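You operate a simulated robot arm through the tools that you are given. There is no shell and no other tool. Be economical: measure what you need, move in short steps, check, and stop when the job is done.

Carry out the task below with a simulated robot arm. There is one attempt and no reset: what you move stays moved.

JOB
Clip the net in the blue press twice with yellow clips.
Fine: change the clip box, the old one goes on the bench; none wasted; the press's tray ends pulled out with the net in it.

Only the result counts: the job must be done as asked and must still hold three seconds after the hand-in. Knocking over, shifting, dropping, spilling or breaking anything else fails it.

ROBOT AND FRAMES
A 7-joint arm with a two-finger parallel gripper, fixed in place. Base frame: the origin is at the foot of the arm, x ahead of it, y to its left, z up; the work surface is at about z = 0.88. Readings come in m, degrees, newtons and seconds.
With the tool pointing down near the work surface it reaches from about 0.24 to 0.68 m from the base axis. Its first joint turns from -66.0 to 66.0 degrees. Payload 2.4 kg.
The TCP is the grasp point between the finger pads, 0.03 m short of the fingertips. In the tool frame z runs along the fingers and y along their closing line. Largest opening 0.094 m; finger width 0.028, thickness 0.01; the body of the gripper, 0.05 by 0.096 m, starts 0.055 m behind the TCP.
Orientation is told as [roll, pitch, yaw] about the base's x, y, z axes, in that order, counted from this pose: with the fingers straight down and closing along the base's y, the tool's x points along the base's -x, its y along +y and its z along -z.

CONTROLS
- The arm moves only by the tool jog_arm. Its argument "motion" is one flat list of numbers, 7 for each row, row after row: the shift along the tool's x, y, z in units of 30 mm (1.0 is 30 mm), then the turn, a rotation vector about the tool's x, y, z in units of 4 degrees (1.0 is 4 degrees), then the opening, from 0 (shut) to 1 (fully open). In form: [dx, dy, dz, wx, wy, wz, fingers, dx, dy, dz, wx, wy, wz, fingers, ...]. A call has 1 to 8 rows; each row shifts and turns the commanded pose from where the row before left it, along the tool's axes as they then stand. A call with a number of a shift or a turn outside -1 to 1 is refused whole. Rows are played at 5 a second. More than 0.05 m and 8.6 degrees between two rows, or a gripper value outside its range, and nothing of the call is played. A pose out of reach is approached as far as the arm can. The call stops where the force on the tool passes 40 N (or 10 N more than at its start, if that is more) or the arm is blocked; 0.2 s more then pass. Each finger travels about 0.153 m/s and halts on what it meets, pressing with about 24 N; the grip force reading is that of the motor and also rises with nothing between the fingers. The clock runs only during rows and for 0.2 s after the last one: add rows that do not move to give the fingers time. The reply holds the time, the measured pose of the TCP, the force on the tool along the base axes, the opening and the grip force, in the units named above and with some noise, with the torque about the TCP (base axes, N m) and any sound that the robot's microphone picked up, and new pictures: "views" is both (left out), scene, wrist or none.
- Cameras (640 x 400 px; columns grow to the right, rows downward): "scene" is fixed at [0.0383, 0.4711, 1.4522]; the picture's right is [-0.76, -0.65, 0.00], its down [-0.32, 0.37, -0.87] and it looks along [0.56, -0.66, -0.49] (base axes); focal length 335 px, centre (320, 200). "wrist" rides on the gripper at [0.076, 0.014, -0.102] in the tool frame; the picture's right is [-0.18, 0.98, 0.00], its down [-0.75, -0.14, -0.64] and it looks along [-0.63, -0.12, 0.77] (tool axes); focal length 243 px, centre (320, 200). There is no depth. A picture from a camera that has moved, and an enlarged one, comes with that camera's place and axes in the base frame and with its lens.
- enlarge(camera, box): a new picture of the part [left, top, right, bottom] of that camera's present view, enlarged. No time passes.
- job_done(): hands the job in; it is judged then, once.

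Go step by step. Nothing tells you positions but the pictures and the camera data: compare them with the known pose of the tool, close in by small moves and look again before you grip or let go. The budget is 120 turns and 200 pictures, counting those below and the enlarged ones. Unless the task says otherwise, let go and move clear before handing in, and close with one line.

The tools are called after "Request:" as a command line: name --argument value ..., lists and objects as JSON in quotes. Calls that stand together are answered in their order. jog_arm: Moves the arm, as the interface text tells. Its arguments: {"type":"object","properties":{"motion":{"type":"array"},"views":{"type":"string","enum":["both","scene","wrist","none"]}},"required":["motion"]} The other tools are called the same way: enlarge (camera, box) takes an enlarged picture of a part of a camera's view; job_done () hands the job in.

At the start:

```text
time_s: 0.0
ee_pos: [0.3388, 0.0312, 1.2452]
tcp_rot: [0.0, 0.0, 0.0]
wrist_force: [0.2, -0.4, 0.0]
wrist_torque: [0.0, 0.01, -0.03]
width: 0.0942
finger_force: 0.0
```

scene: 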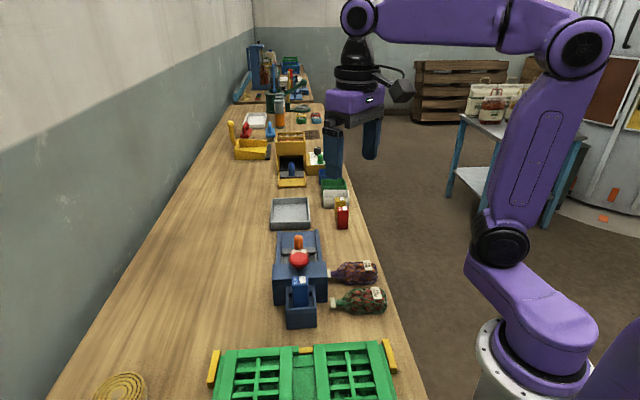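
wrist: 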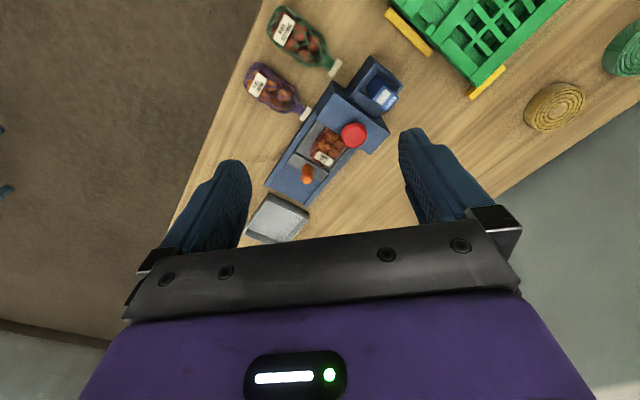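

I see a bench with a blue press (red knob, a blue clip box in its slot, tray with a net), two loose nets with labels, and red/yellow boxes near it. I'll look closer before moving.

Request:
enlarge --camera "scene" --box '[240, 170, 400, 340]'

Request:
enlarge --camera "wrist" --box '[230, 40, 430, 250]'

Request:
enlarge --camera "scene" --box '[220, 90, 380, 240]'

```text
2.35 times, centred on (320, 255) of scene
camera zoom: at [0.0383, 0.4711, 1.4522], right [-0.76, -0.65, 0.0], down [-0.32, 0.37, -0.87], along [0.56, -0.66, -0.49], focal length 789 px, centre (320, 71)
```

zoom: 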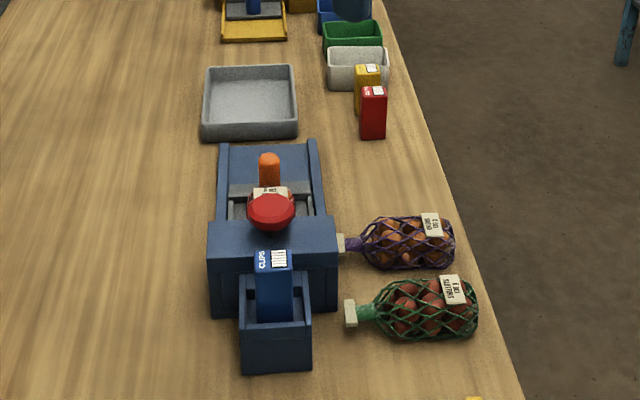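

```text
1.90 times, centred on (330, 145) of wrist
camera zoom: at [0.2639, 0.046, 1.348], right [0.18, 0.98, 0.0], down [0.75, -0.14, 0.64], along [0.63, -0.12, -0.77], focal length 462 px, centre (301, 305)
```

zoom: 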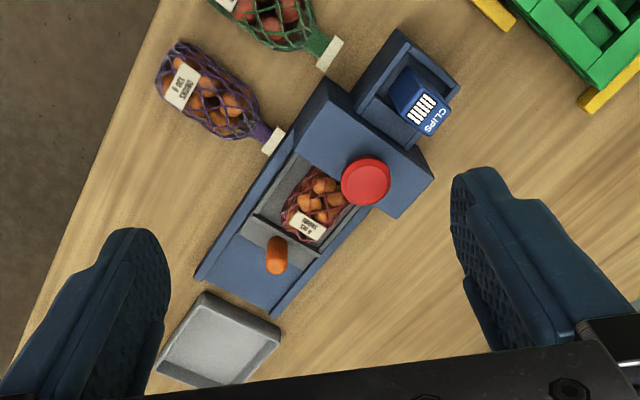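

```text
2.67 times, centred on (300, 165) of scene
camera zoom: at [0.0383, 0.4711, 1.4522], right [-0.76, -0.65, 0.0], down [-0.32, 0.37, -0.87], along [0.56, -0.66, -0.49], focal length 894 px, centre (373, 293)
```

zoom: 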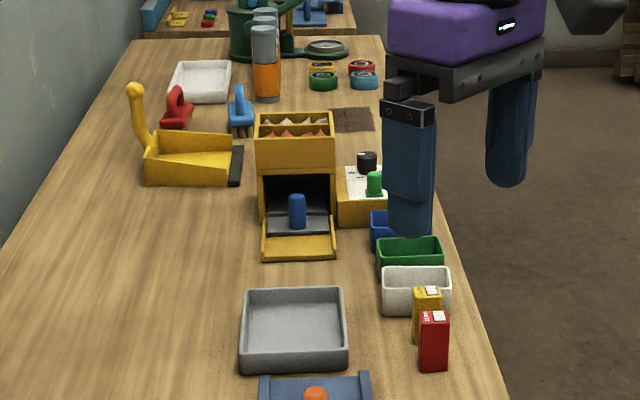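

The blue clip box sits in the press's rear socket, at about (0.39, 0.115). The yellow and red boxes stand at about (0.55, -0.23). I'll move above those to inspect them.

Request:
jog_arm --motion '[-0.6, -0.85, 0.3, 0, 0, 0, 1, -0.6, -0.85, 0.3, 0, 0, 0, 1, -0.6, -0.85, 0.3, 0, 0, 0, 1, -0.6, -0.85, 0.3, 0, 0, 0, 1, -0.6, -0.85, 0.3, 0, 0, 0, 1, -0.6, -0.85, 0.3, 0, 0, 0, 1, -0.6, -0.85, 0.3, 0, 0, 0, 1, -0.6, -0.85, 0.3, 0, 0, 0, 1]'

```text
time_s: 1.8
ee_pos: [0.4841, -0.1714, 1.1737]
tcp_rot: [0.0, 0.0, 0.0]
wrist_force: [0.4, -0.4, -0.2]
wrist_torque: [-0.01, 0.01, 0.02]
width: 0.0942
finger_force: 0.0
camera wrist: at [0.4089, -0.1573, 1.2764], right [0.18, 0.98, 0.0], down [0.75, -0.14, 0.64], along [0.63, -0.12, -0.77], focal length 243 px, centre (320, 200)
```

scene: 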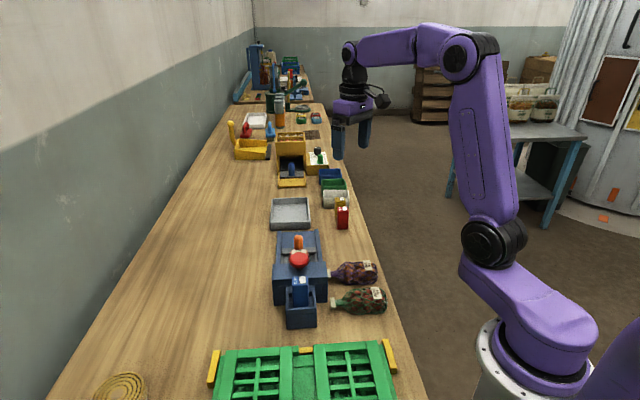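
wrist: 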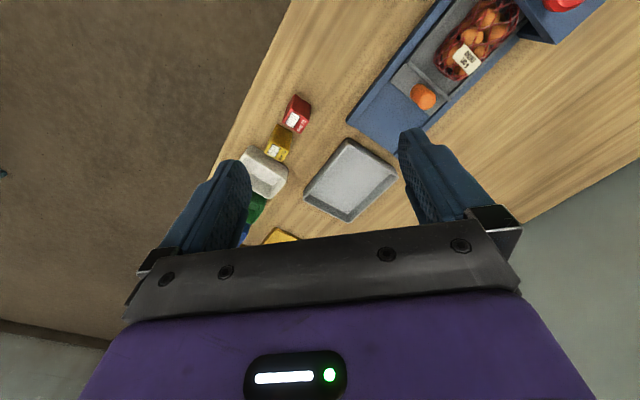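

Request:
enlarge --camera "wrist" --box '[230, 80, 350, 220]'

Request:
enlarge --camera "wrist" --box '[340, 0, 620, 160]'

Request:
enlarge --camera "scene" --box '[310, 160, 370, 240]'

Request:
enlarge --camera "scene" --box '[260, 220, 340, 335]'

```text
2.86 times, centred on (290, 150) of wrist
camera zoom: at [0.4089, -0.1573, 1.2764], right [0.18, 0.98, 0.0], down [0.75, -0.14, 0.64], along [0.63, -0.12, -0.77], focal length 693 px, centre (406, 343)
```

zoom: 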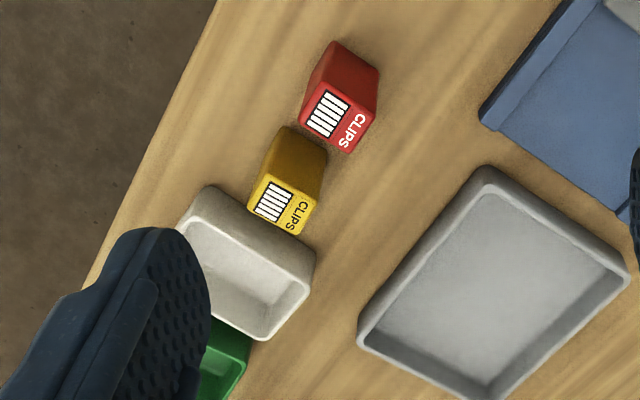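

```text
2.29 times, centred on (480, 80) of wrist
camera zoom: at [0.4089, -0.1573, 1.2764], right [0.18, 0.98, 0.0], down [0.75, -0.14, 0.64], along [0.63, -0.12, -0.77], focal length 555 px, centre (-46, 474)
```

zoom: 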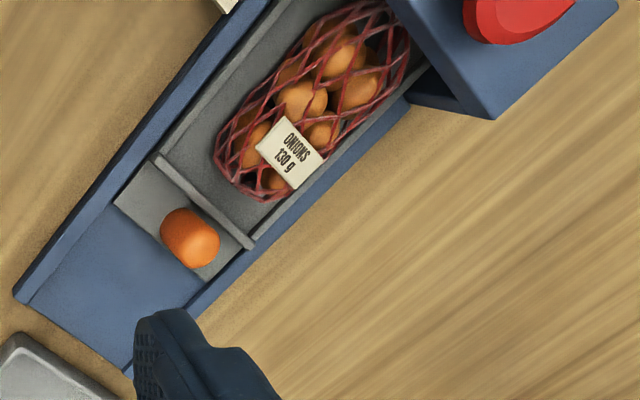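

```text
5.00 times, centred on (340, 200) of scene
camera zoom: at [0.0383, 0.4711, 1.4522], right [-0.76, -0.65, 0.0], down [-0.32, 0.37, -0.87], along [0.56, -0.66, -0.49], focal length 1677 px, centre (220, 200)
```

zoom: 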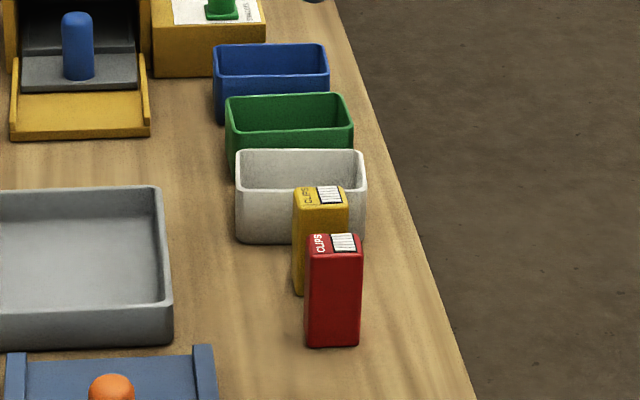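

```text
3.48 times, centred on (300, 278) of scene
camera zoom: at [0.0383, 0.4711, 1.4522], right [-0.76, -0.65, 0.0], down [-0.32, 0.37, -0.87], along [0.56, -0.66, -0.49], focal length 1166 px, centre (390, -70)
```

zoom: 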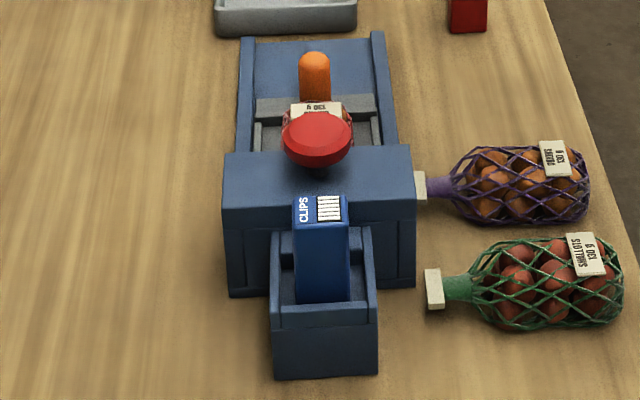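

Yellow has its top at about (0.575, -0.257, 0.945), and blue's top is at about (0.386, 0.117, 0.99). I'll move above the blue box while turning to align with the press.

Request:
jog_arm --motion '[0.72, 1, 0, 0, 0, 1, 1, 0.72, 1, 0, 0, 0, 1, 1, 0.72, 1, 0, 0, 0, 1, 1, 0.72, 1, 0, 0, 0, 1, 1, 0.72, 1, 0, 0, 0, 1, 1, 0.72, 1, 0, 0, 0, 1, 1, 0.72, 1, 0, 0, 0, 1, 1, 0.72, 1, 0, 0, 0, 1, 1]' --views "wrist"

```text
time_s: 3.6
ee_pos: [0.3763, 0.099, 1.1748]
tcp_rot: [0.1, 0.0, -32.2]
wrist_force: [-0.1, 0.1, -0.5]
wrist_torque: [-0.01, 0.0, 0.01]
width: 0.0939
finger_force: 0.1
camera wrist: at [0.3195, 0.1515, 1.2771], right [0.68, 0.73, 0.0], down [0.56, -0.52, 0.64], along [0.47, -0.44, -0.77], focal length 243 px, centre (320, 200)
```

wrist: 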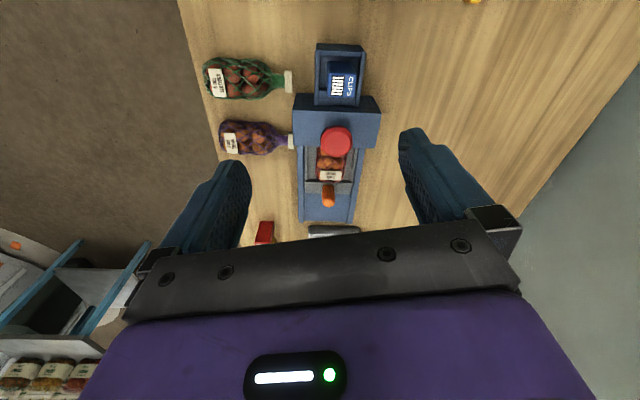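

Request:
enlarge --camera "wrist" --box '[260, 30, 420, 230]'

```text
2.00 times, centred on (340, 130) of wrist
camera zoom: at [0.3195, 0.1515, 1.2771], right [0.68, 0.73, 0.0], down [0.56, -0.52, 0.64], along [0.47, -0.44, -0.77], focal length 485 px, centre (280, 340)
```

zoom: 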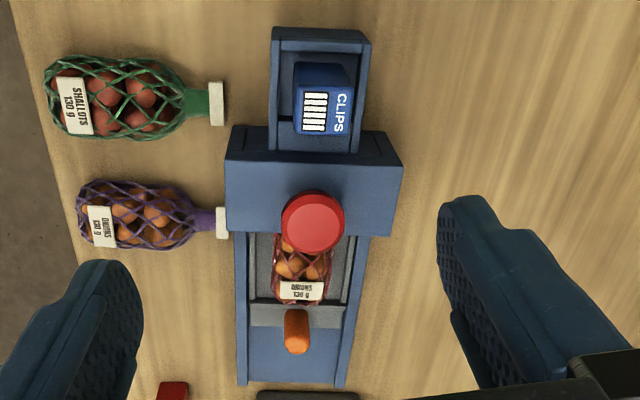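

Request:
jog_arm --motion '[0, 0.19, 0.6, 0, 0, 0.8, 1, 0, 0.19, 0.6, 0, 0, 0.8, 1, 0, 0.19, 0.6, 0, 0, 0.8, 1, 0, 0.19, 0.6, 0, 0, 0.8, 1]' --views "wrist"

```text
time_s: 4.6
ee_pos: [0.3903, 0.118, 1.1014]
tcp_rot: [0.0, 0.0, -44.8]
wrist_force: [0.7, -1.0, 0.9]
wrist_torque: [0.0, -0.01, -0.02]
width: 0.0944
finger_force: 0.1
camera wrist: at [0.3475, 0.1807, 1.2038], right [0.82, 0.57, 0.0], down [0.43, -0.63, 0.64], along [0.36, -0.53, -0.77], focal length 243 px, centre (320, 200)
```

wrist: 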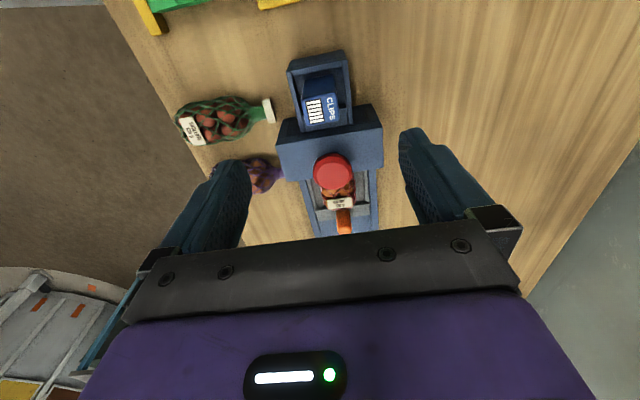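

Request:
jog_arm --motion '[0, 0, 0.8, 0, 0, 0, 1, 0, 0, 0.8, 0, 0, 0, 1]' --views "both"

Request:
enlarge --camera "wrist" --box '[250, 30, 410, 230]'

Request:
enlarge --camera "scene" --box '[250, 220, 350, 335]'

```text
time_s: 5.2
ee_pos: [0.3902, 0.1168, 1.0522]
tcp_rot: [0.0, 0.0, -44.9]
wrist_force: [0.6, -0.9, 0.8]
wrist_torque: [-0.02, 0.0, -0.02]
width: 0.094
finger_force: 0.1
camera wrist: at [0.347, 0.1805, 1.1547], right [0.82, 0.57, 0.0], down [0.43, -0.63, 0.64], along [0.36, -0.53, -0.77], focal length 243 px, centre (320, 200)
```

scene: 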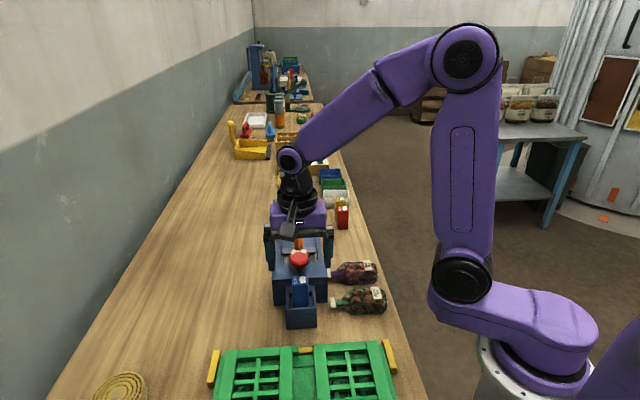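
wrist: 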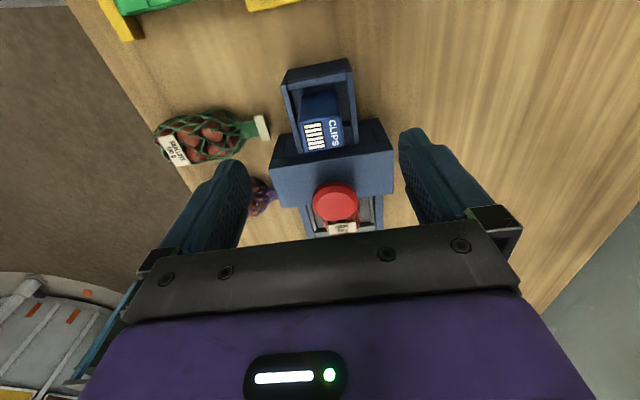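

```text
2.00 times, centred on (330, 130) of wrist
camera zoom: at [0.347, 0.1805, 1.1547], right [0.82, 0.57, 0.0], down [0.43, -0.63, 0.64], along [0.36, -0.53, -0.77], focal length 485 px, centre (300, 340)
```

zoom: 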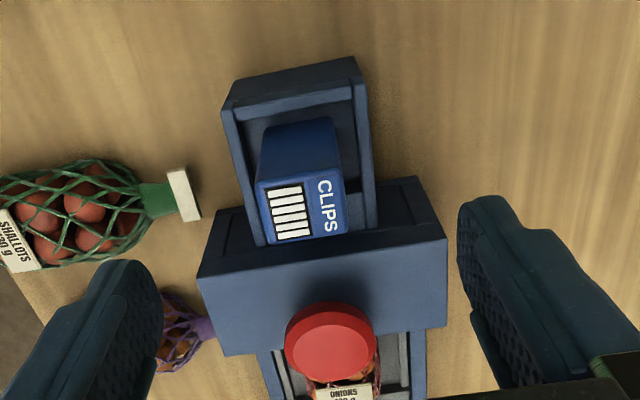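

```text
3.48 times, centred on (300, 278) of scene
camera zoom: at [0.0383, 0.4711, 1.4522], right [-0.76, -0.65, 0.0], down [-0.32, 0.37, -0.87], along [0.56, -0.66, -0.49], focal length 1166 px, centre (390, -70)
```

zoom: 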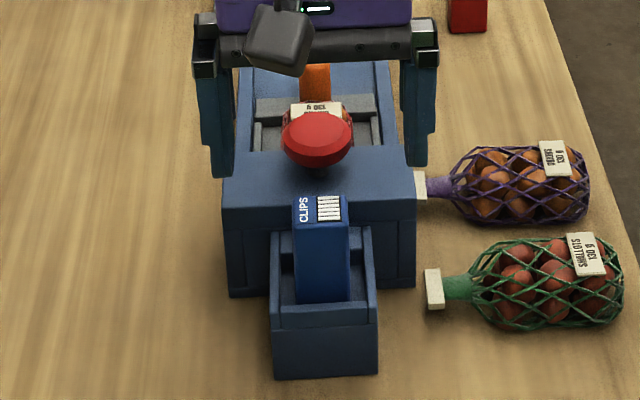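

The box top is at about (0.392, 0.116, 0.985), with the socket walls near 0.926 and the housing top near 0.952. I'll go down to z = 0.968 and look.

Request:
jog_arm --motion '[0, 0, 0.95, 0, 0, 0, 1, 0, 0, 0.95, 0, 0, 0, 1, 0, 0, 0.9, 0, 0, 0, 1]' --views "both"

Request:
enlarge --camera "scene" --box '[250, 220, 350, 335]'

```text
time_s: 6.0
ee_pos: [0.3887, 0.1172, 0.9662]
tcp_rot: [0.0, 0.1, -44.8]
wrist_force: [0.6, 1.2, 0.5]
wrist_torque: [0.02, 0.01, -0.02]
width: 0.0941
finger_force: 0.0
camera wrist: at [0.3445, 0.1802, 1.0693], right [0.82, 0.57, 0.0], down [0.43, -0.63, 0.64], along [0.36, -0.53, -0.77], focal length 243 px, centre (320, 200)
```

scene: 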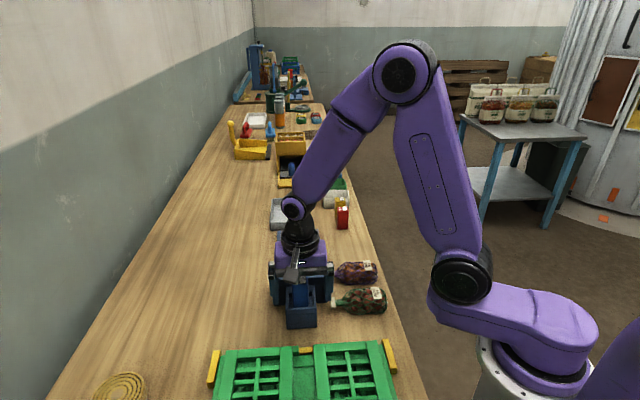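
wrist: 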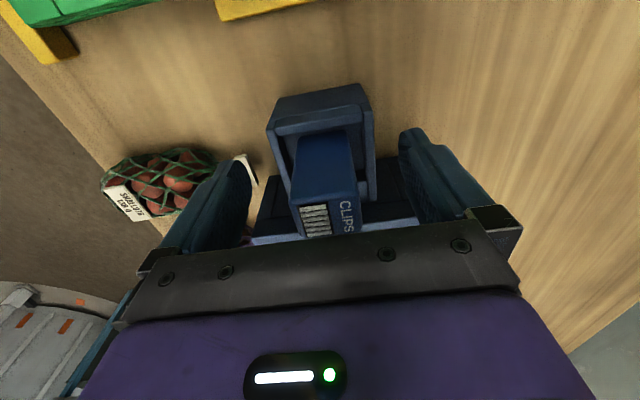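

```text
3.48 times, centred on (300, 278) of scene
camera zoom: at [0.0383, 0.4711, 1.4522], right [-0.76, -0.65, 0.0], down [-0.32, 0.37, -0.87], along [0.56, -0.66, -0.49], focal length 1166 px, centre (390, -70)
```

zoom: 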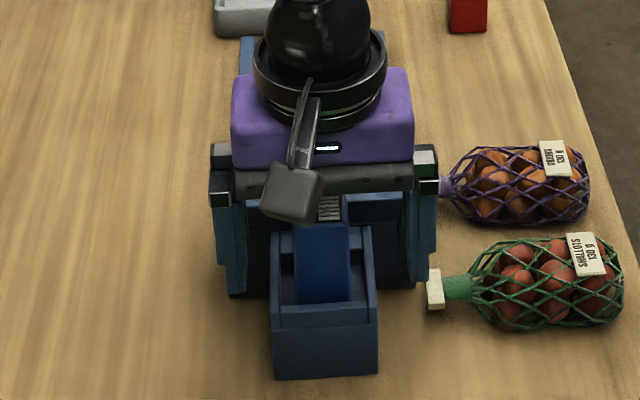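

The box is centred between the fingers, so I'll close on it.

Request:
jog_arm --motion '[0, 0, 0, 0, 0, 0, 0, 0, 0, 0, 0, 0, 0, 0, 0, 0, 0, 0, 0, 0, 0]' --views "none"

Request:
jog_arm --motion '[0, 0, -0.3, 0, 0, 0, 0, 0, 0, -0.4, 0, 0, 0, 0]' --views "both"

Request:
enlarge --camera "scene" --box '[250, 220, 350, 335]'

```text
time_s: 6.8
ee_pos: [0.3904, 0.1183, 0.9671]
tcp_rot: [0.2, -0.2, -44.7]
wrist_force: [15.8, 20.6, -22.2]
wrist_torque: [0.97, -0.33, -0.59]
width: 0.0619
finger_force: 45.2
```

```text
time_s: 7.1
ee_pos: [0.3893, 0.1174, 0.9677]
tcp_rot: [0.4, -0.2, -44.8]
wrist_force: [3.9, 5.1, -17.3]
wrist_torque: [0.11, -0.82, -0.43]
width: 0.0615
finger_force: 45.9
stopped in row 1: the force on the tool passed its limit at 65 N (the readings are from after the stop); the commanded pose is now the measured one
camera wrist: at [0.3459, 0.1819, 1.0695], right [0.82, 0.57, 0.01], down [0.43, -0.63, 0.64], along [0.37, -0.53, -0.77], focal length 243 px, centre (320, 200)
```

scene: 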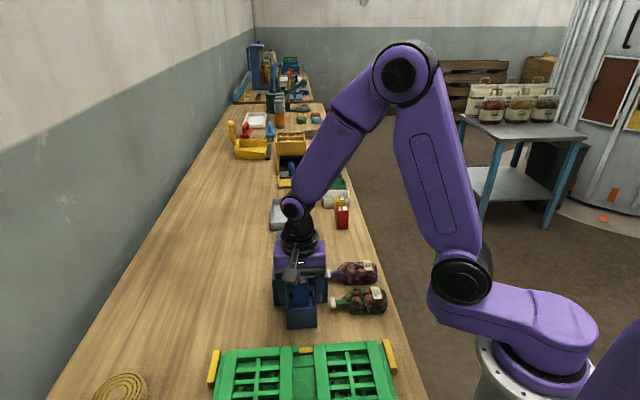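
wrist: 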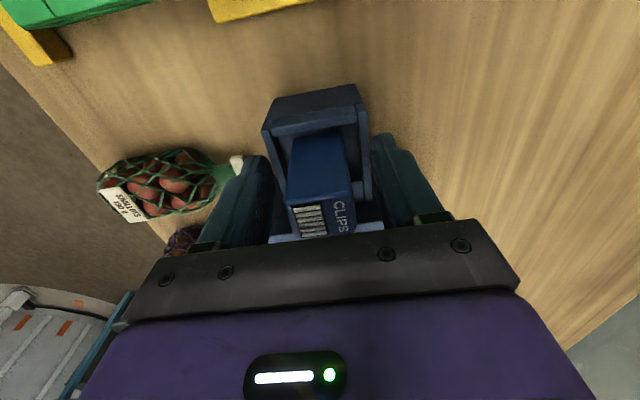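

```text
3.48 times, centred on (300, 278) of scene
camera zoom: at [0.0386, 0.4713, 1.4521], right [-0.76, -0.65, 0.0], down [-0.32, 0.37, -0.87], along [0.56, -0.66, -0.49], focal length 1166 px, centre (390, -70)
```

zoom: 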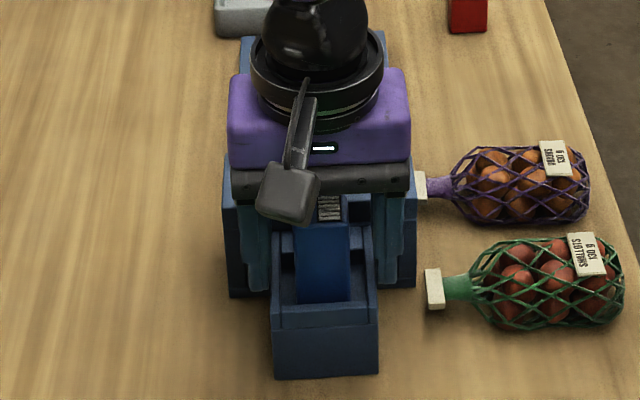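

The fingers closed on the socket's side walls, not the box. I'll reopen, rise 17 mm and try again above the walls.

Request:
jog_arm --motion '[0, 0, 0, 0, 0, 0, 0.9, 0, 0, 0, 0, 0, 0, 0.9, 0, 0, -0.3, 0, 0, 0, 0.9, 0, 0, -0.3, 0, 0, 0, 0.9, 0, 0, 0, 0, 0, 0, 0.9]' --views "none"

Request:
jog_arm --motion '[0, 0, 0, 0, 0, 0, 0.55, 0, 0, 0, 0, 0, 0, 0.55, 0, 0, 0, 0, 0, 0, 0.55]' --views "wrist"

Request:
enlarge --camera "scene" --box '[250, 220, 350, 335]'

```text
time_s: 8.3
ee_pos: [0.3876, 0.1185, 0.9854]
tcp_rot: [0.3, -0.1, -44.8]
wrist_force: [0.2, 0.1, 0.7]
wrist_torque: [0.0, 0.03, -0.01]
width: 0.0849
finger_force: 0.1
```

```text
time_s: 9.1
ee_pos: [0.3889, 0.1177, 0.9851]
tcp_rot: [0.3, 0.0, -44.9]
wrist_force: [-0.2, 0.0, -0.3]
wrist_torque: [-0.01, -0.01, -0.01]
width: 0.0518
finger_force: 0.1
camera wrist: at [0.3446, 0.1811, 1.0879], right [0.82, 0.57, 0.01], down [0.43, -0.63, 0.64], along [0.37, -0.53, -0.77], focal length 243 px, centre (320, 200)
```

wrist: 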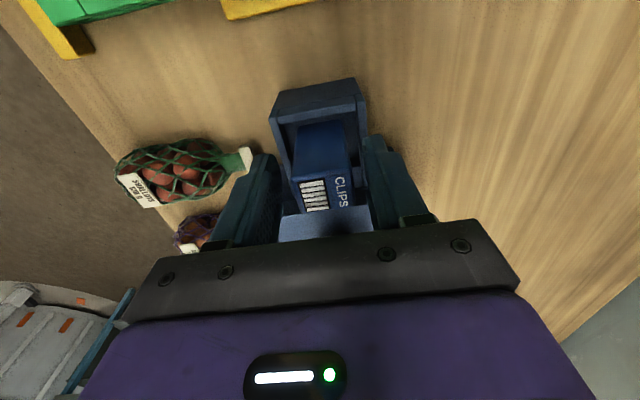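

```text
3.48 times, centred on (300, 278) of scene
camera zoom: at [0.0383, 0.4711, 1.4522], right [-0.76, -0.65, 0.0], down [-0.32, 0.37, -0.87], along [0.56, -0.66, -0.49], focal length 1166 px, centre (390, -70)
```

zoom: 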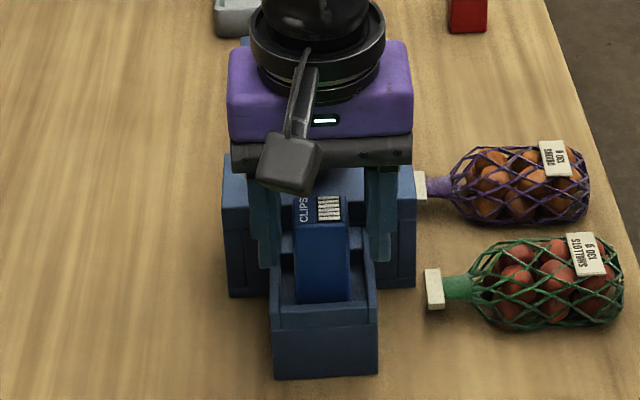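

The fingers now clear the walls at 52 mm opening. I'll close on the box.

Request:
jog_arm --motion '[0, 0, 0, 0, 0, 0, 0.2, 0, 0, 0, 0, 0, 0, 0.2, 0, 0, 0, 0, 0, 0, 0.2]' --views "wrist"

Request:
enlarge --camera "scene" --box '[250, 220, 350, 335]'

```text
time_s: 9.9
ee_pos: [0.3878, 0.1176, 0.9863]
tcp_rot: [0.3, -0.2, -44.9]
wrist_force: [-0.2, 0.9, 0.3]
wrist_torque: [0.0, -0.04, 0.03]
width: 0.0358
finger_force: 24.2
camera wrist: at [0.3447, 0.1811, 1.0879], right [0.82, 0.57, 0.01], down [0.43, -0.63, 0.64], along [0.37, -0.53, -0.77], focal length 243 px, centre (320, 200)
```

wrist: 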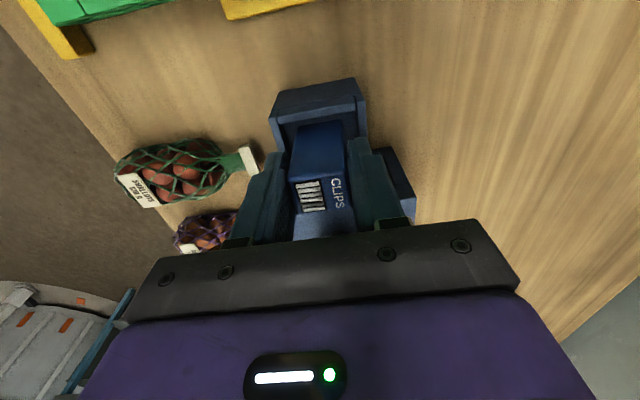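

```text
3.48 times, centred on (300, 278) of scene
camera zoom: at [0.0383, 0.4711, 1.4522], right [-0.76, -0.65, 0.0], down [-0.32, 0.37, -0.87], along [0.56, -0.66, -0.49], focal length 1166 px, centre (390, -70)
```

zoom: 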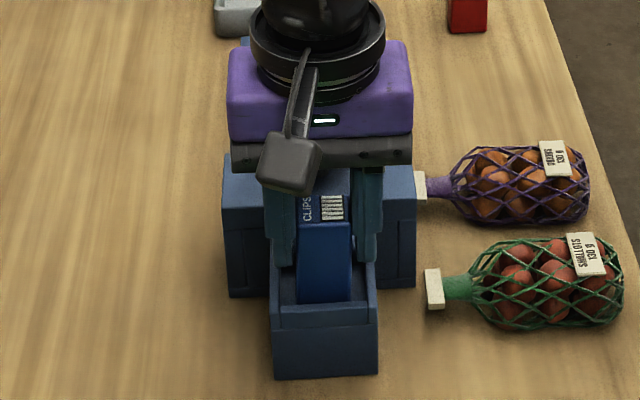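

I've got the box at 36 mm width, so I'll lift it straight up.

Request:
jog_arm --motion '[0, 0, -0.5, 0, 0, 0, 0.2, 0, 0, -0.5, 0, 0, 0, 0.2, 0, 0, -0.8, 0, 0, 0, 0.2, 0, 0, -0.8, 0, 0, 0, 0.2, 0, 0, -0.8, 0, 0, 0, 0.2]' --views "both"

Request:
enlarge --camera "scene" --box '[250, 200, 350, 335]'

```text
time_s: 11.1
ee_pos: [0.3887, 0.1183, 1.0869]
tcp_rot: [0.3, -0.1, -44.9]
wrist_force: [0.4, 0.8, -1.2]
wrist_torque: [0.0, -0.01, -0.01]
width: 0.0357
finger_force: 24.1
camera wrist: at [0.3443, 0.1816, 1.1891], right [0.82, 0.57, 0.01], down [0.43, -0.63, 0.64], along [0.37, -0.53, -0.77], focal length 243 px, centre (320, 200)
```

scene: 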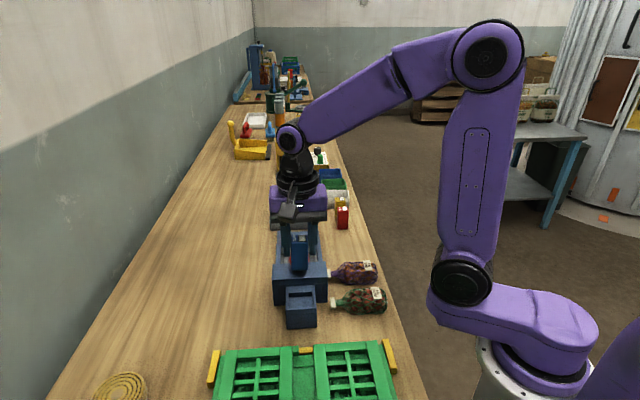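
wrist: 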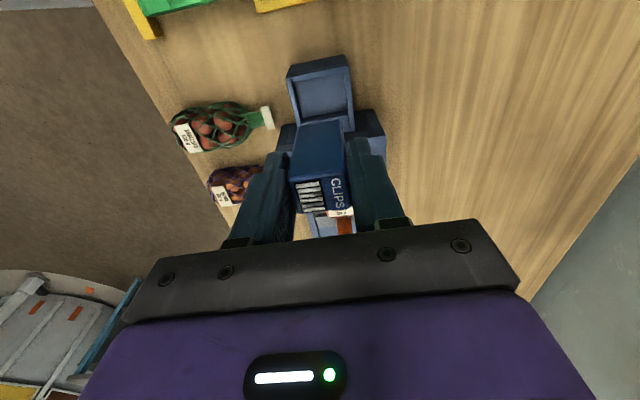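

```text
2.96 times, centred on (300, 268) of scene
camera zoom: at [0.0383, 0.4711, 1.4522], right [-0.76, -0.65, 0.0], down [-0.32, 0.37, -0.87], along [0.56, -0.66, -0.49], focal length 994 px, centre (379, 0)
```

zoom: 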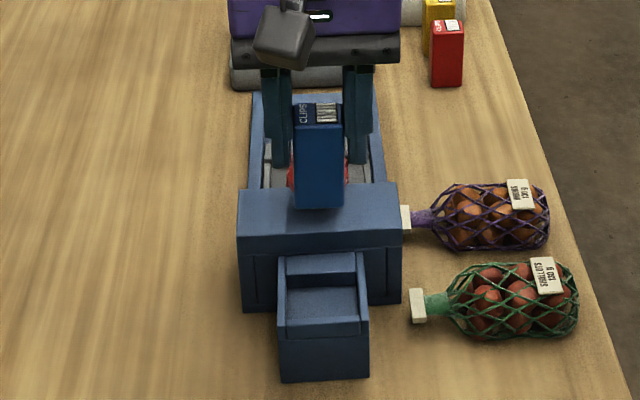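

The blue box is out. I'll carry it to clear bench at the far side of the press, at about (0.53, 0.17).

Request:
jog_arm --motion '[0, 0.9, 0, 0, 0, 0, 0.2, 0, 0.9, 0, 0, 0, 0, 0.2, 0, 0.9, 0, 0, 0, 0, 0.2, 0, 0.9, 0, 0, 0, 0, 0.2, 0, 0.9, 0, 0, 0, 0, 0.2, -0.7, 0, 0.5, 0, 0, 0, 0.2, -0.7, 0, 0.8, 0, 0, 0, 0.2, -0.7, 0, 0.8, 0, 0, 0, 0.2]' --views "scene"

Request:
enlarge --camera "scene" --box '[180, 200, 340, 335]'

```text
time_s: 12.9
ee_pos: [0.5276, 0.1722, 1.0248]
tcp_rot: [0.4, -0.3, -44.8]
wrist_force: [0.8, -0.5, -0.8]
wrist_torque: [-0.02, 0.01, -0.01]
width: 0.0356
finger_force: 23.8
```

scene: 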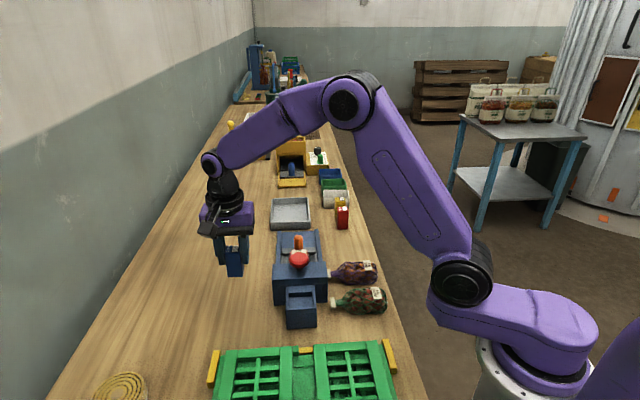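

```text
2.96 times, centred on (260, 268) of scene
camera zoom: at [0.0383, 0.4711, 1.4522], right [-0.76, -0.65, 0.0], down [-0.32, 0.37, -0.87], along [0.56, -0.66, -0.49], focal length 994 px, centre (498, 0)
```

zoom: 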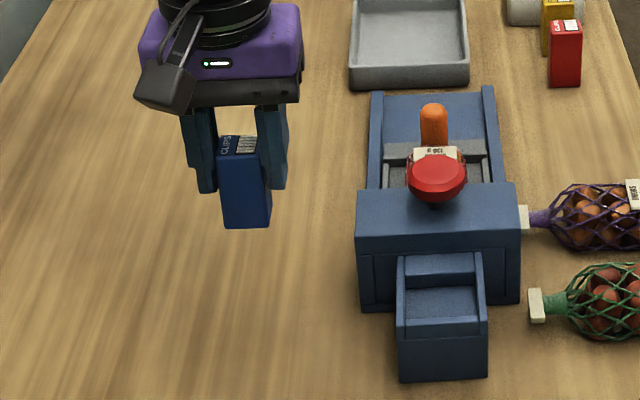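

Request:
jog_arm --motion '[0, 0, 0.8, 0, 0, 0, 0.2, 0, 0, 0.8, 0, 0, 0, 0.2, 0, 0, 0.7, 0, 0, 0, 0.2, 0, 0, 0.2, 0, 0, 0, 0.2]' --views "none"

Request:
enlarge --camera "scene" --box '[180, 200, 340, 335]'

```text
time_s: 13.9
ee_pos: [0.5293, 0.1697, 0.9507]
tcp_rot: [0.2, 0.0, -44.9]
wrist_force: [0.3, 0.7, 0.6]
wrist_torque: [0.01, -0.02, -0.01]
width: 0.0355
finger_force: 24.0
```

```text
2.96 times, centred on (260, 268) of scene
camera zoom: at [0.0383, 0.4711, 1.4522], right [-0.76, -0.65, 0.0], down [-0.32, 0.37, -0.87], along [0.56, -0.66, -0.49], focal length 994 px, centre (498, 0)
```

zoom: 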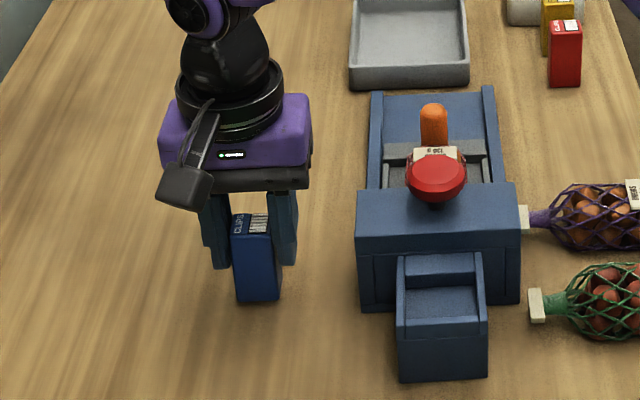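

Request:
jog_arm --motion '[0, 0, 0.1, 0, 0, 0, 0.2, 0, 0, 0.1, 0, 0, 0, 0.2]' --views "none"

Request:
jog_arm --motion '[0, 0, 0.1, 0, 0, 0, 0.2]' --views "none"

Request:
jog_arm --motion '[0, 0, 0.07, 0, 0, 0, 0.2]' --views "none"

```text
time_s: 14.5
ee_pos: [0.5292, 0.1713, 0.9449]
tcp_rot: [0.2, -0.1, -44.9]
wrist_force: [-1.2, -0.2, 0.0]
wrist_torque: [0.0, 0.01, 0.02]
width: 0.0355
finger_force: 24.3
```

```text
time_s: 14.9
ee_pos: [0.5294, 0.1698, 0.9416]
tcp_rot: [0.3, -0.1, -44.8]
wrist_force: [-0.7, 0.0, 0.9]
wrist_torque: [-0.01, 0.02, -0.03]
width: 0.0355
finger_force: 24.2
```

```text
time_s: 15.3
ee_pos: [0.53, 0.1709, 0.9411]
tcp_rot: [0.6, -0.3, -44.9]
wrist_force: [-1.3, 1.0, 16.0]
wrist_torque: [0.05, 0.1, -0.02]
width: 0.0357
finger_force: 24.0
```

Contact with the bench. I'll release and rise.

Request:
jog_arm --motion '[0, 0, 0, 0, 0, 0, 0.7, 0, 0, 0, 0, 0, 0, 0.7, 0, 0, -0.5, 0, 0, 0, 0.7, 0, 0, -1, 0, 0, 0, 0.7, 0, 0, -1, 0, 0, 0, 0.7, 0, 0, -1, 0, 0, 0, 0.7, 0, 0, -1, 0, 0, 0, 0.7]' --views "both"

```text
time_s: 16.9
ee_pos: [0.5287, 0.1688, 1.0754]
tcp_rot: [0.3, 0.0, -44.8]
wrist_force: [0.4, 0.0, 0.0]
wrist_torque: [0.01, -0.02, 0.0]
width: 0.0658
finger_force: 0.0
camera wrist: at [0.4854, 0.2325, 1.1763], right [0.82, 0.57, 0.01], down [0.43, -0.63, 0.64], along [0.37, -0.53, -0.77], focal length 243 px, centre (320, 200)
```

scene: 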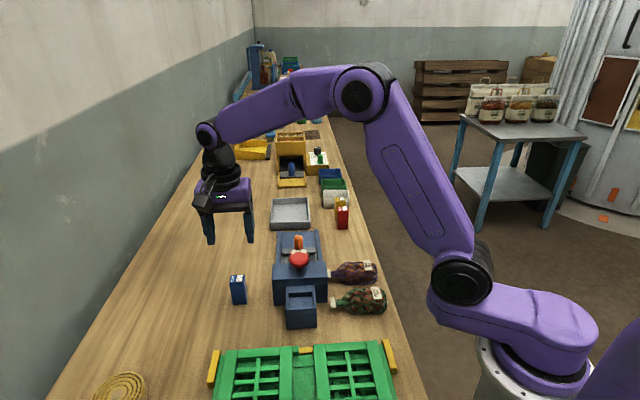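
wrist: 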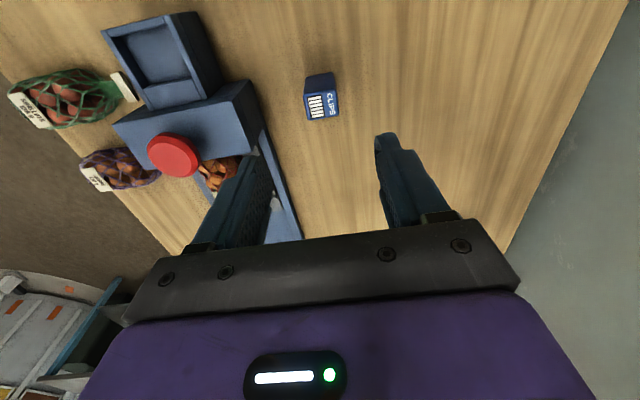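

Request:
jog_arm --motion '[-0.92, -0.75, -0.1, 0, 0, 0, 0.8, -0.92, -0.75, -0.1, 0, 0, 0, 0.8, -0.92, -0.75, -0.1, 0, 0, 0, 0.8, -0.92, -0.75, -0.1, 0, 0, 0, 0.8, -0.92, -0.75, -0.1, 0, 0, 0, 0.8, -0.92, -0.75, -0.1, 0, 0, 0, 0.8, -0.92, -0.75, -0.1, 0, 0, 0, 0.8, -0.92, -0.75, -0.1, 0, 0, 0, 0.8]' --views "none"

Request:
jog_arm --motion '[-0.9, -0.74, 0, 0, 0, 0, 0.8, -0.9, -0.74, 0, 0, 0, 0, 0.8, -0.9, -0.74, 0, 0, 0, 0, 0.8, -0.5, -0.74, 0, 0, 0, 0, 0.8]' --views "both"

Request:
enlarge --camera "wrist" --box '[220, 50, 420, 230]'

```text
time_s: 18.7
ee_pos: [0.5587, -0.1158, 1.0975]
tcp_rot: [0.4, -0.1, -44.7]
wrist_force: [0.9, -0.2, 0.0]
wrist_torque: [0.03, 0.04, 0.0]
width: 0.0752
finger_force: 0.1
```

```text
time_s: 19.7
ee_pos: [0.5623, -0.2464, 1.0974]
tcp_rot: [0.3, 0.0, -44.8]
wrist_force: [0.2, -0.1, -0.2]
wrist_torque: [-0.03, -0.02, -0.04]
width: 0.0749
finger_force: 0.1
camera wrist: at [0.5183, -0.1825, 1.1998], right [0.82, 0.57, 0.01], down [0.43, -0.63, 0.64], along [0.37, -0.53, -0.77], focal length 243 px, centre (320, 200)
```

scene: 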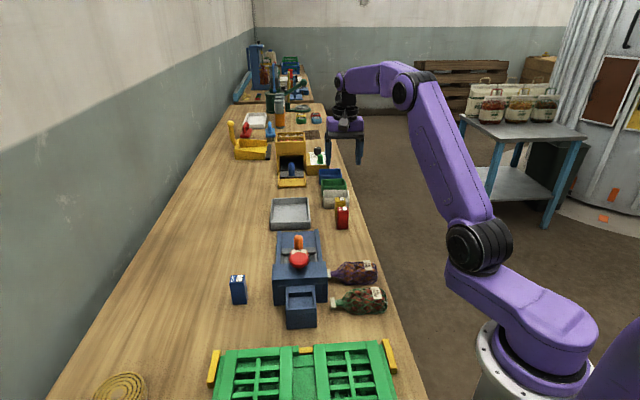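
wrist: 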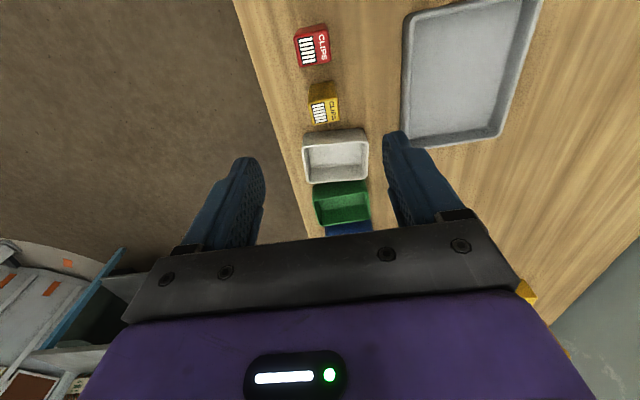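

```text
2.22 times, centred on (320, 140) of wrist
camera zoom: at [0.5183, -0.1825, 1.1998], right [0.82, 0.57, 0.01], down [0.43, -0.63, 0.64], along [0.37, -0.53, -0.77], focal length 539 px, centre (320, 333)
```

zoom: 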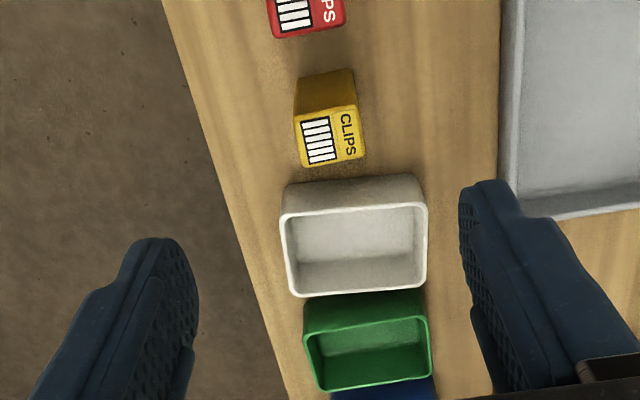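

Request:
enlarge --camera "wrist" --box '[290, 70, 360, 140]'

Request:
enlarge --camera "scene" --box '[320, 180, 365, 235]'

```text
5.71 times, centred on (325, 105) of wrist
camera zoom: at [0.5183, -0.1825, 1.1998], right [0.82, 0.57, 0.01], down [0.43, -0.63, 0.64], along [0.37, -0.53, -0.77], focal length 1386 px, centre (291, 743)
```

zoom: 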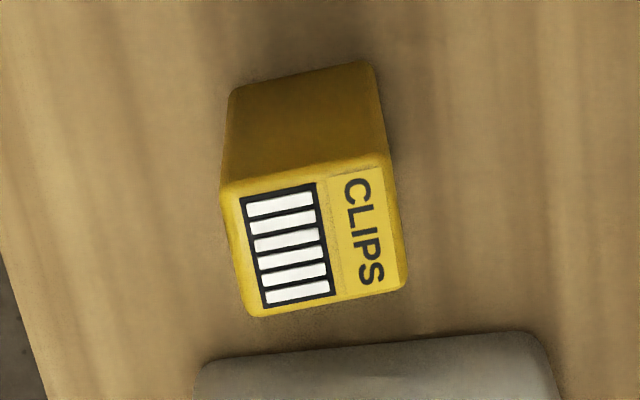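

```text
7.27 times, centred on (342, 208) of scene
camera zoom: at [0.0383, 0.4711, 1.4522], right [-0.76, -0.65, 0.0], down [-0.32, 0.37, -0.87], along [0.56, -0.66, -0.49], focal length 2439 px, centre (156, 146)
```

zoom: 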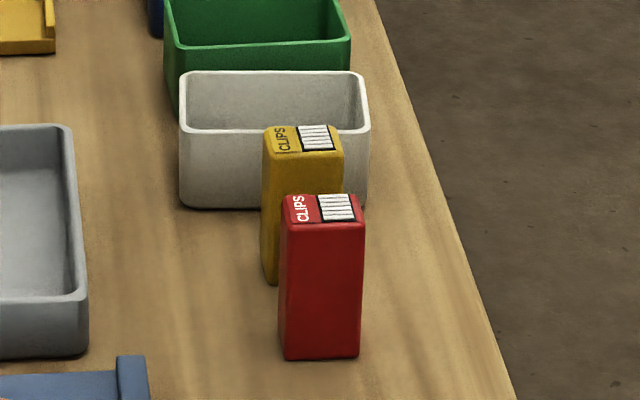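

Yellow's top centre is at (0.575, -0.256, 0.945), about 14 mm from the white bin, and its label is oriented like the blue one was. I'll descend over it.

Request:
jog_arm --motion '[-0.24, 0.04, 0.8, 0, 0, -0.2, 0.8, -0.24, 0.04, 0.8, 0, 0, -0.2, 0.8, 0, 0, 0.8, 0, 0, 0, 0.8, 0, 0, 0.8, 0, 0, 0, 0.8]' --views "both"

Request:
enlarge --camera "wrist" --box '[220, 50, 420, 230]'

Request:
enlarge --camera "scene" --box '[300, 150, 380, 240]'

```text
time_s: 20.7
ee_pos: [0.5747, -0.2531, 1.0015]
tcp_rot: [0.4, -0.1, -43.3]
wrist_force: [1.0, -0.3, 0.2]
wrist_torque: [0.01, 0.0, 0.0]
width: 0.0753
finger_force: 0.1
camera wrist: at [0.5293, -0.1909, 1.1035], right [0.81, 0.59, 0.01], down [0.45, -0.62, 0.64], along [0.38, -0.52, -0.77], focal length 243 px, centre (320, 200)
```

scene: 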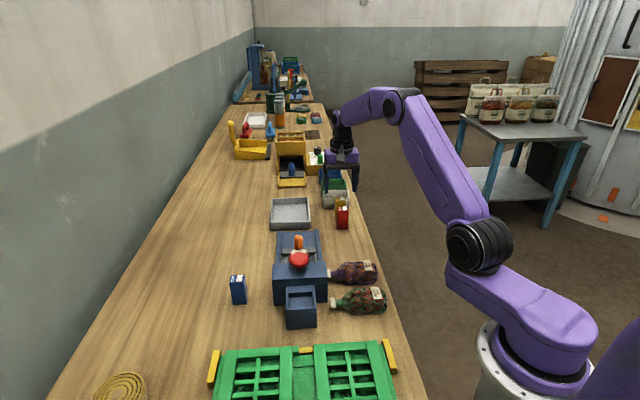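
wrist: 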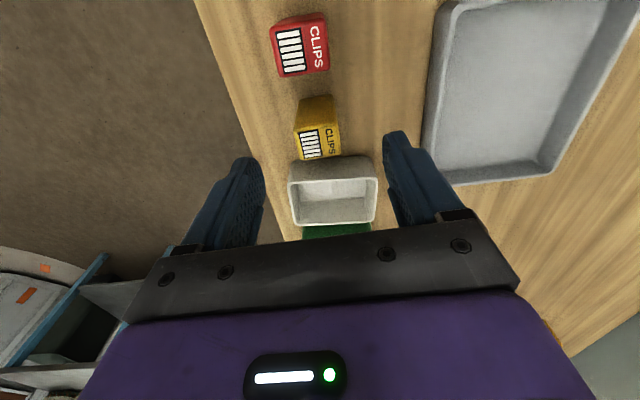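

```text
2.22 times, centred on (320, 140) of wrist
camera zoom: at [0.5293, -0.1909, 1.1035], right [0.81, 0.59, 0.01], down [0.45, -0.62, 0.64], along [0.38, -0.52, -0.77], focal length 539 px, centre (320, 333)
```

zoom: 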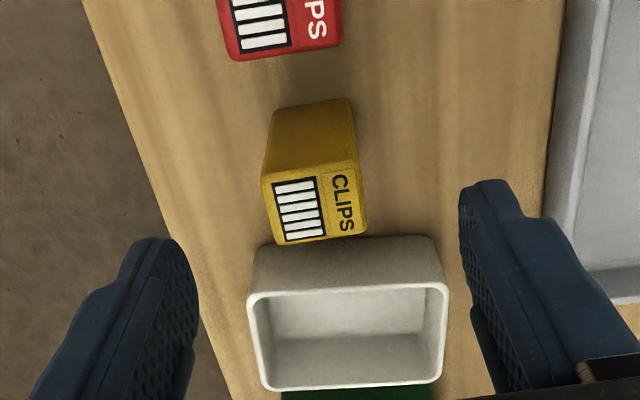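

```text
4.44 times, centred on (340, 195) of scene
camera zoom: at [0.0383, 0.4711, 1.4522], right [-0.76, -0.65, 0.0], down [-0.32, 0.37, -0.87], along [0.56, -0.66, -0.49], focal length 1490 px, centre (231, 222)
```

zoom: 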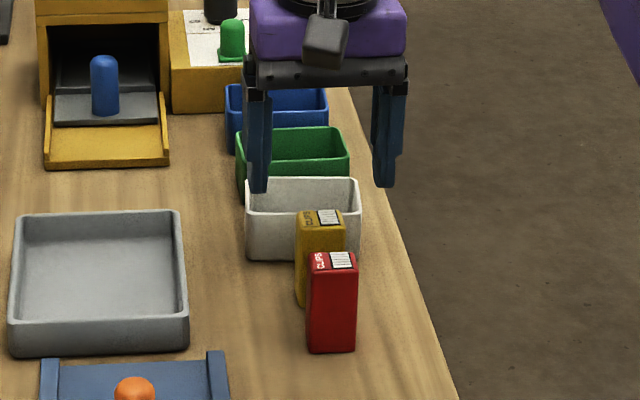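

Request:
jog_arm --motion '[-0.03, -0.06, 0.9, 0, 0, 0, 0.8, 0, 0, 0.8, 0, 0, 0, 0.8, 0, 0, 0.2, 0, 0, 0, 0.8]' --views "both"

Request:
enlarge --camera "scene" --box '[300, 150, 380, 240]'

```text
time_s: 21.5
ee_pos: [0.5749, -0.2546, 0.9468]
tcp_rot: [0.4, -0.2, -43.3]
wrist_force: [-0.8, 0.5, 0.3]
wrist_torque: [-0.01, -0.01, -0.01]
width: 0.075
finger_force: 0.1
camera wrist: at [0.5292, -0.1928, 1.0471], right [0.81, 0.59, 0.01], down [0.45, -0.62, 0.64], along [0.38, -0.52, -0.77], focal length 243 px, centre (320, 200)
```

scene: 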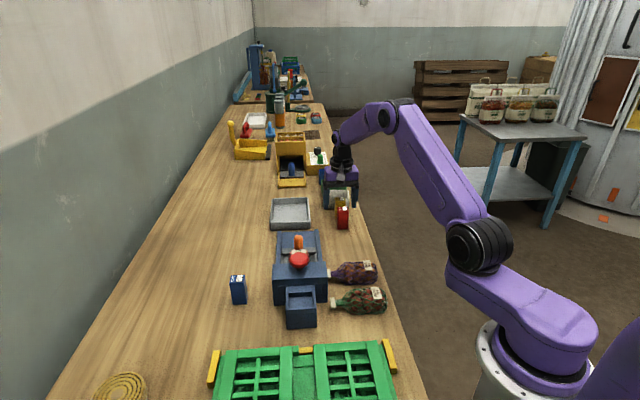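
wrist: 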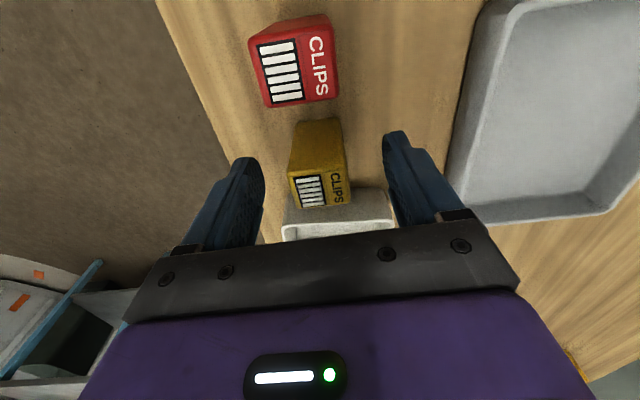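

```text
4.44 times, centred on (340, 195) of scene
camera zoom: at [0.0383, 0.4711, 1.4522], right [-0.76, -0.65, 0.0], down [-0.32, 0.37, -0.87], along [0.56, -0.66, -0.49], focal length 1490 px, centre (231, 222)
```

zoom: 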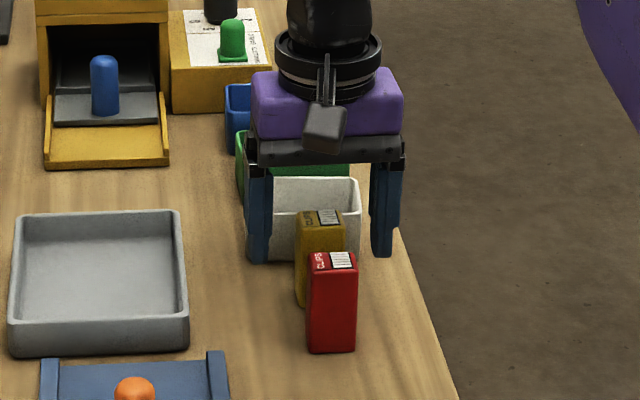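

Centred. I'll close on the yellow box.

Request:
jog_arm --motion '[0, 0, 0, 0, 0, 0, 0.55, 0, 0, 0, 0, 0, 0, 0.42, 0, 0, 0, 0, 0, 0, 0.2, 0, 0, 0, 0, 0, 0, 0.2]' --views "wrist"

```text
time_s: 22.5
ee_pos: [0.5754, -0.2545, 0.945]
tcp_rot: [0.2, -0.1, -43.3]
wrist_force: [0.9, -0.2, 0.4]
wrist_torque: [-0.01, 0.04, 0.0]
width: 0.0357
finger_force: 24.0
camera wrist: at [0.5292, -0.1927, 1.0474], right [0.81, 0.59, 0.01], down [0.45, -0.62, 0.64], along [0.38, -0.52, -0.77], focal length 243 px, centre (320, 200)
```

wrist: 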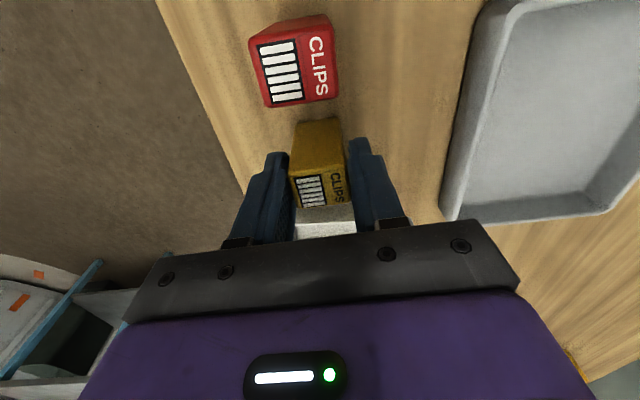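

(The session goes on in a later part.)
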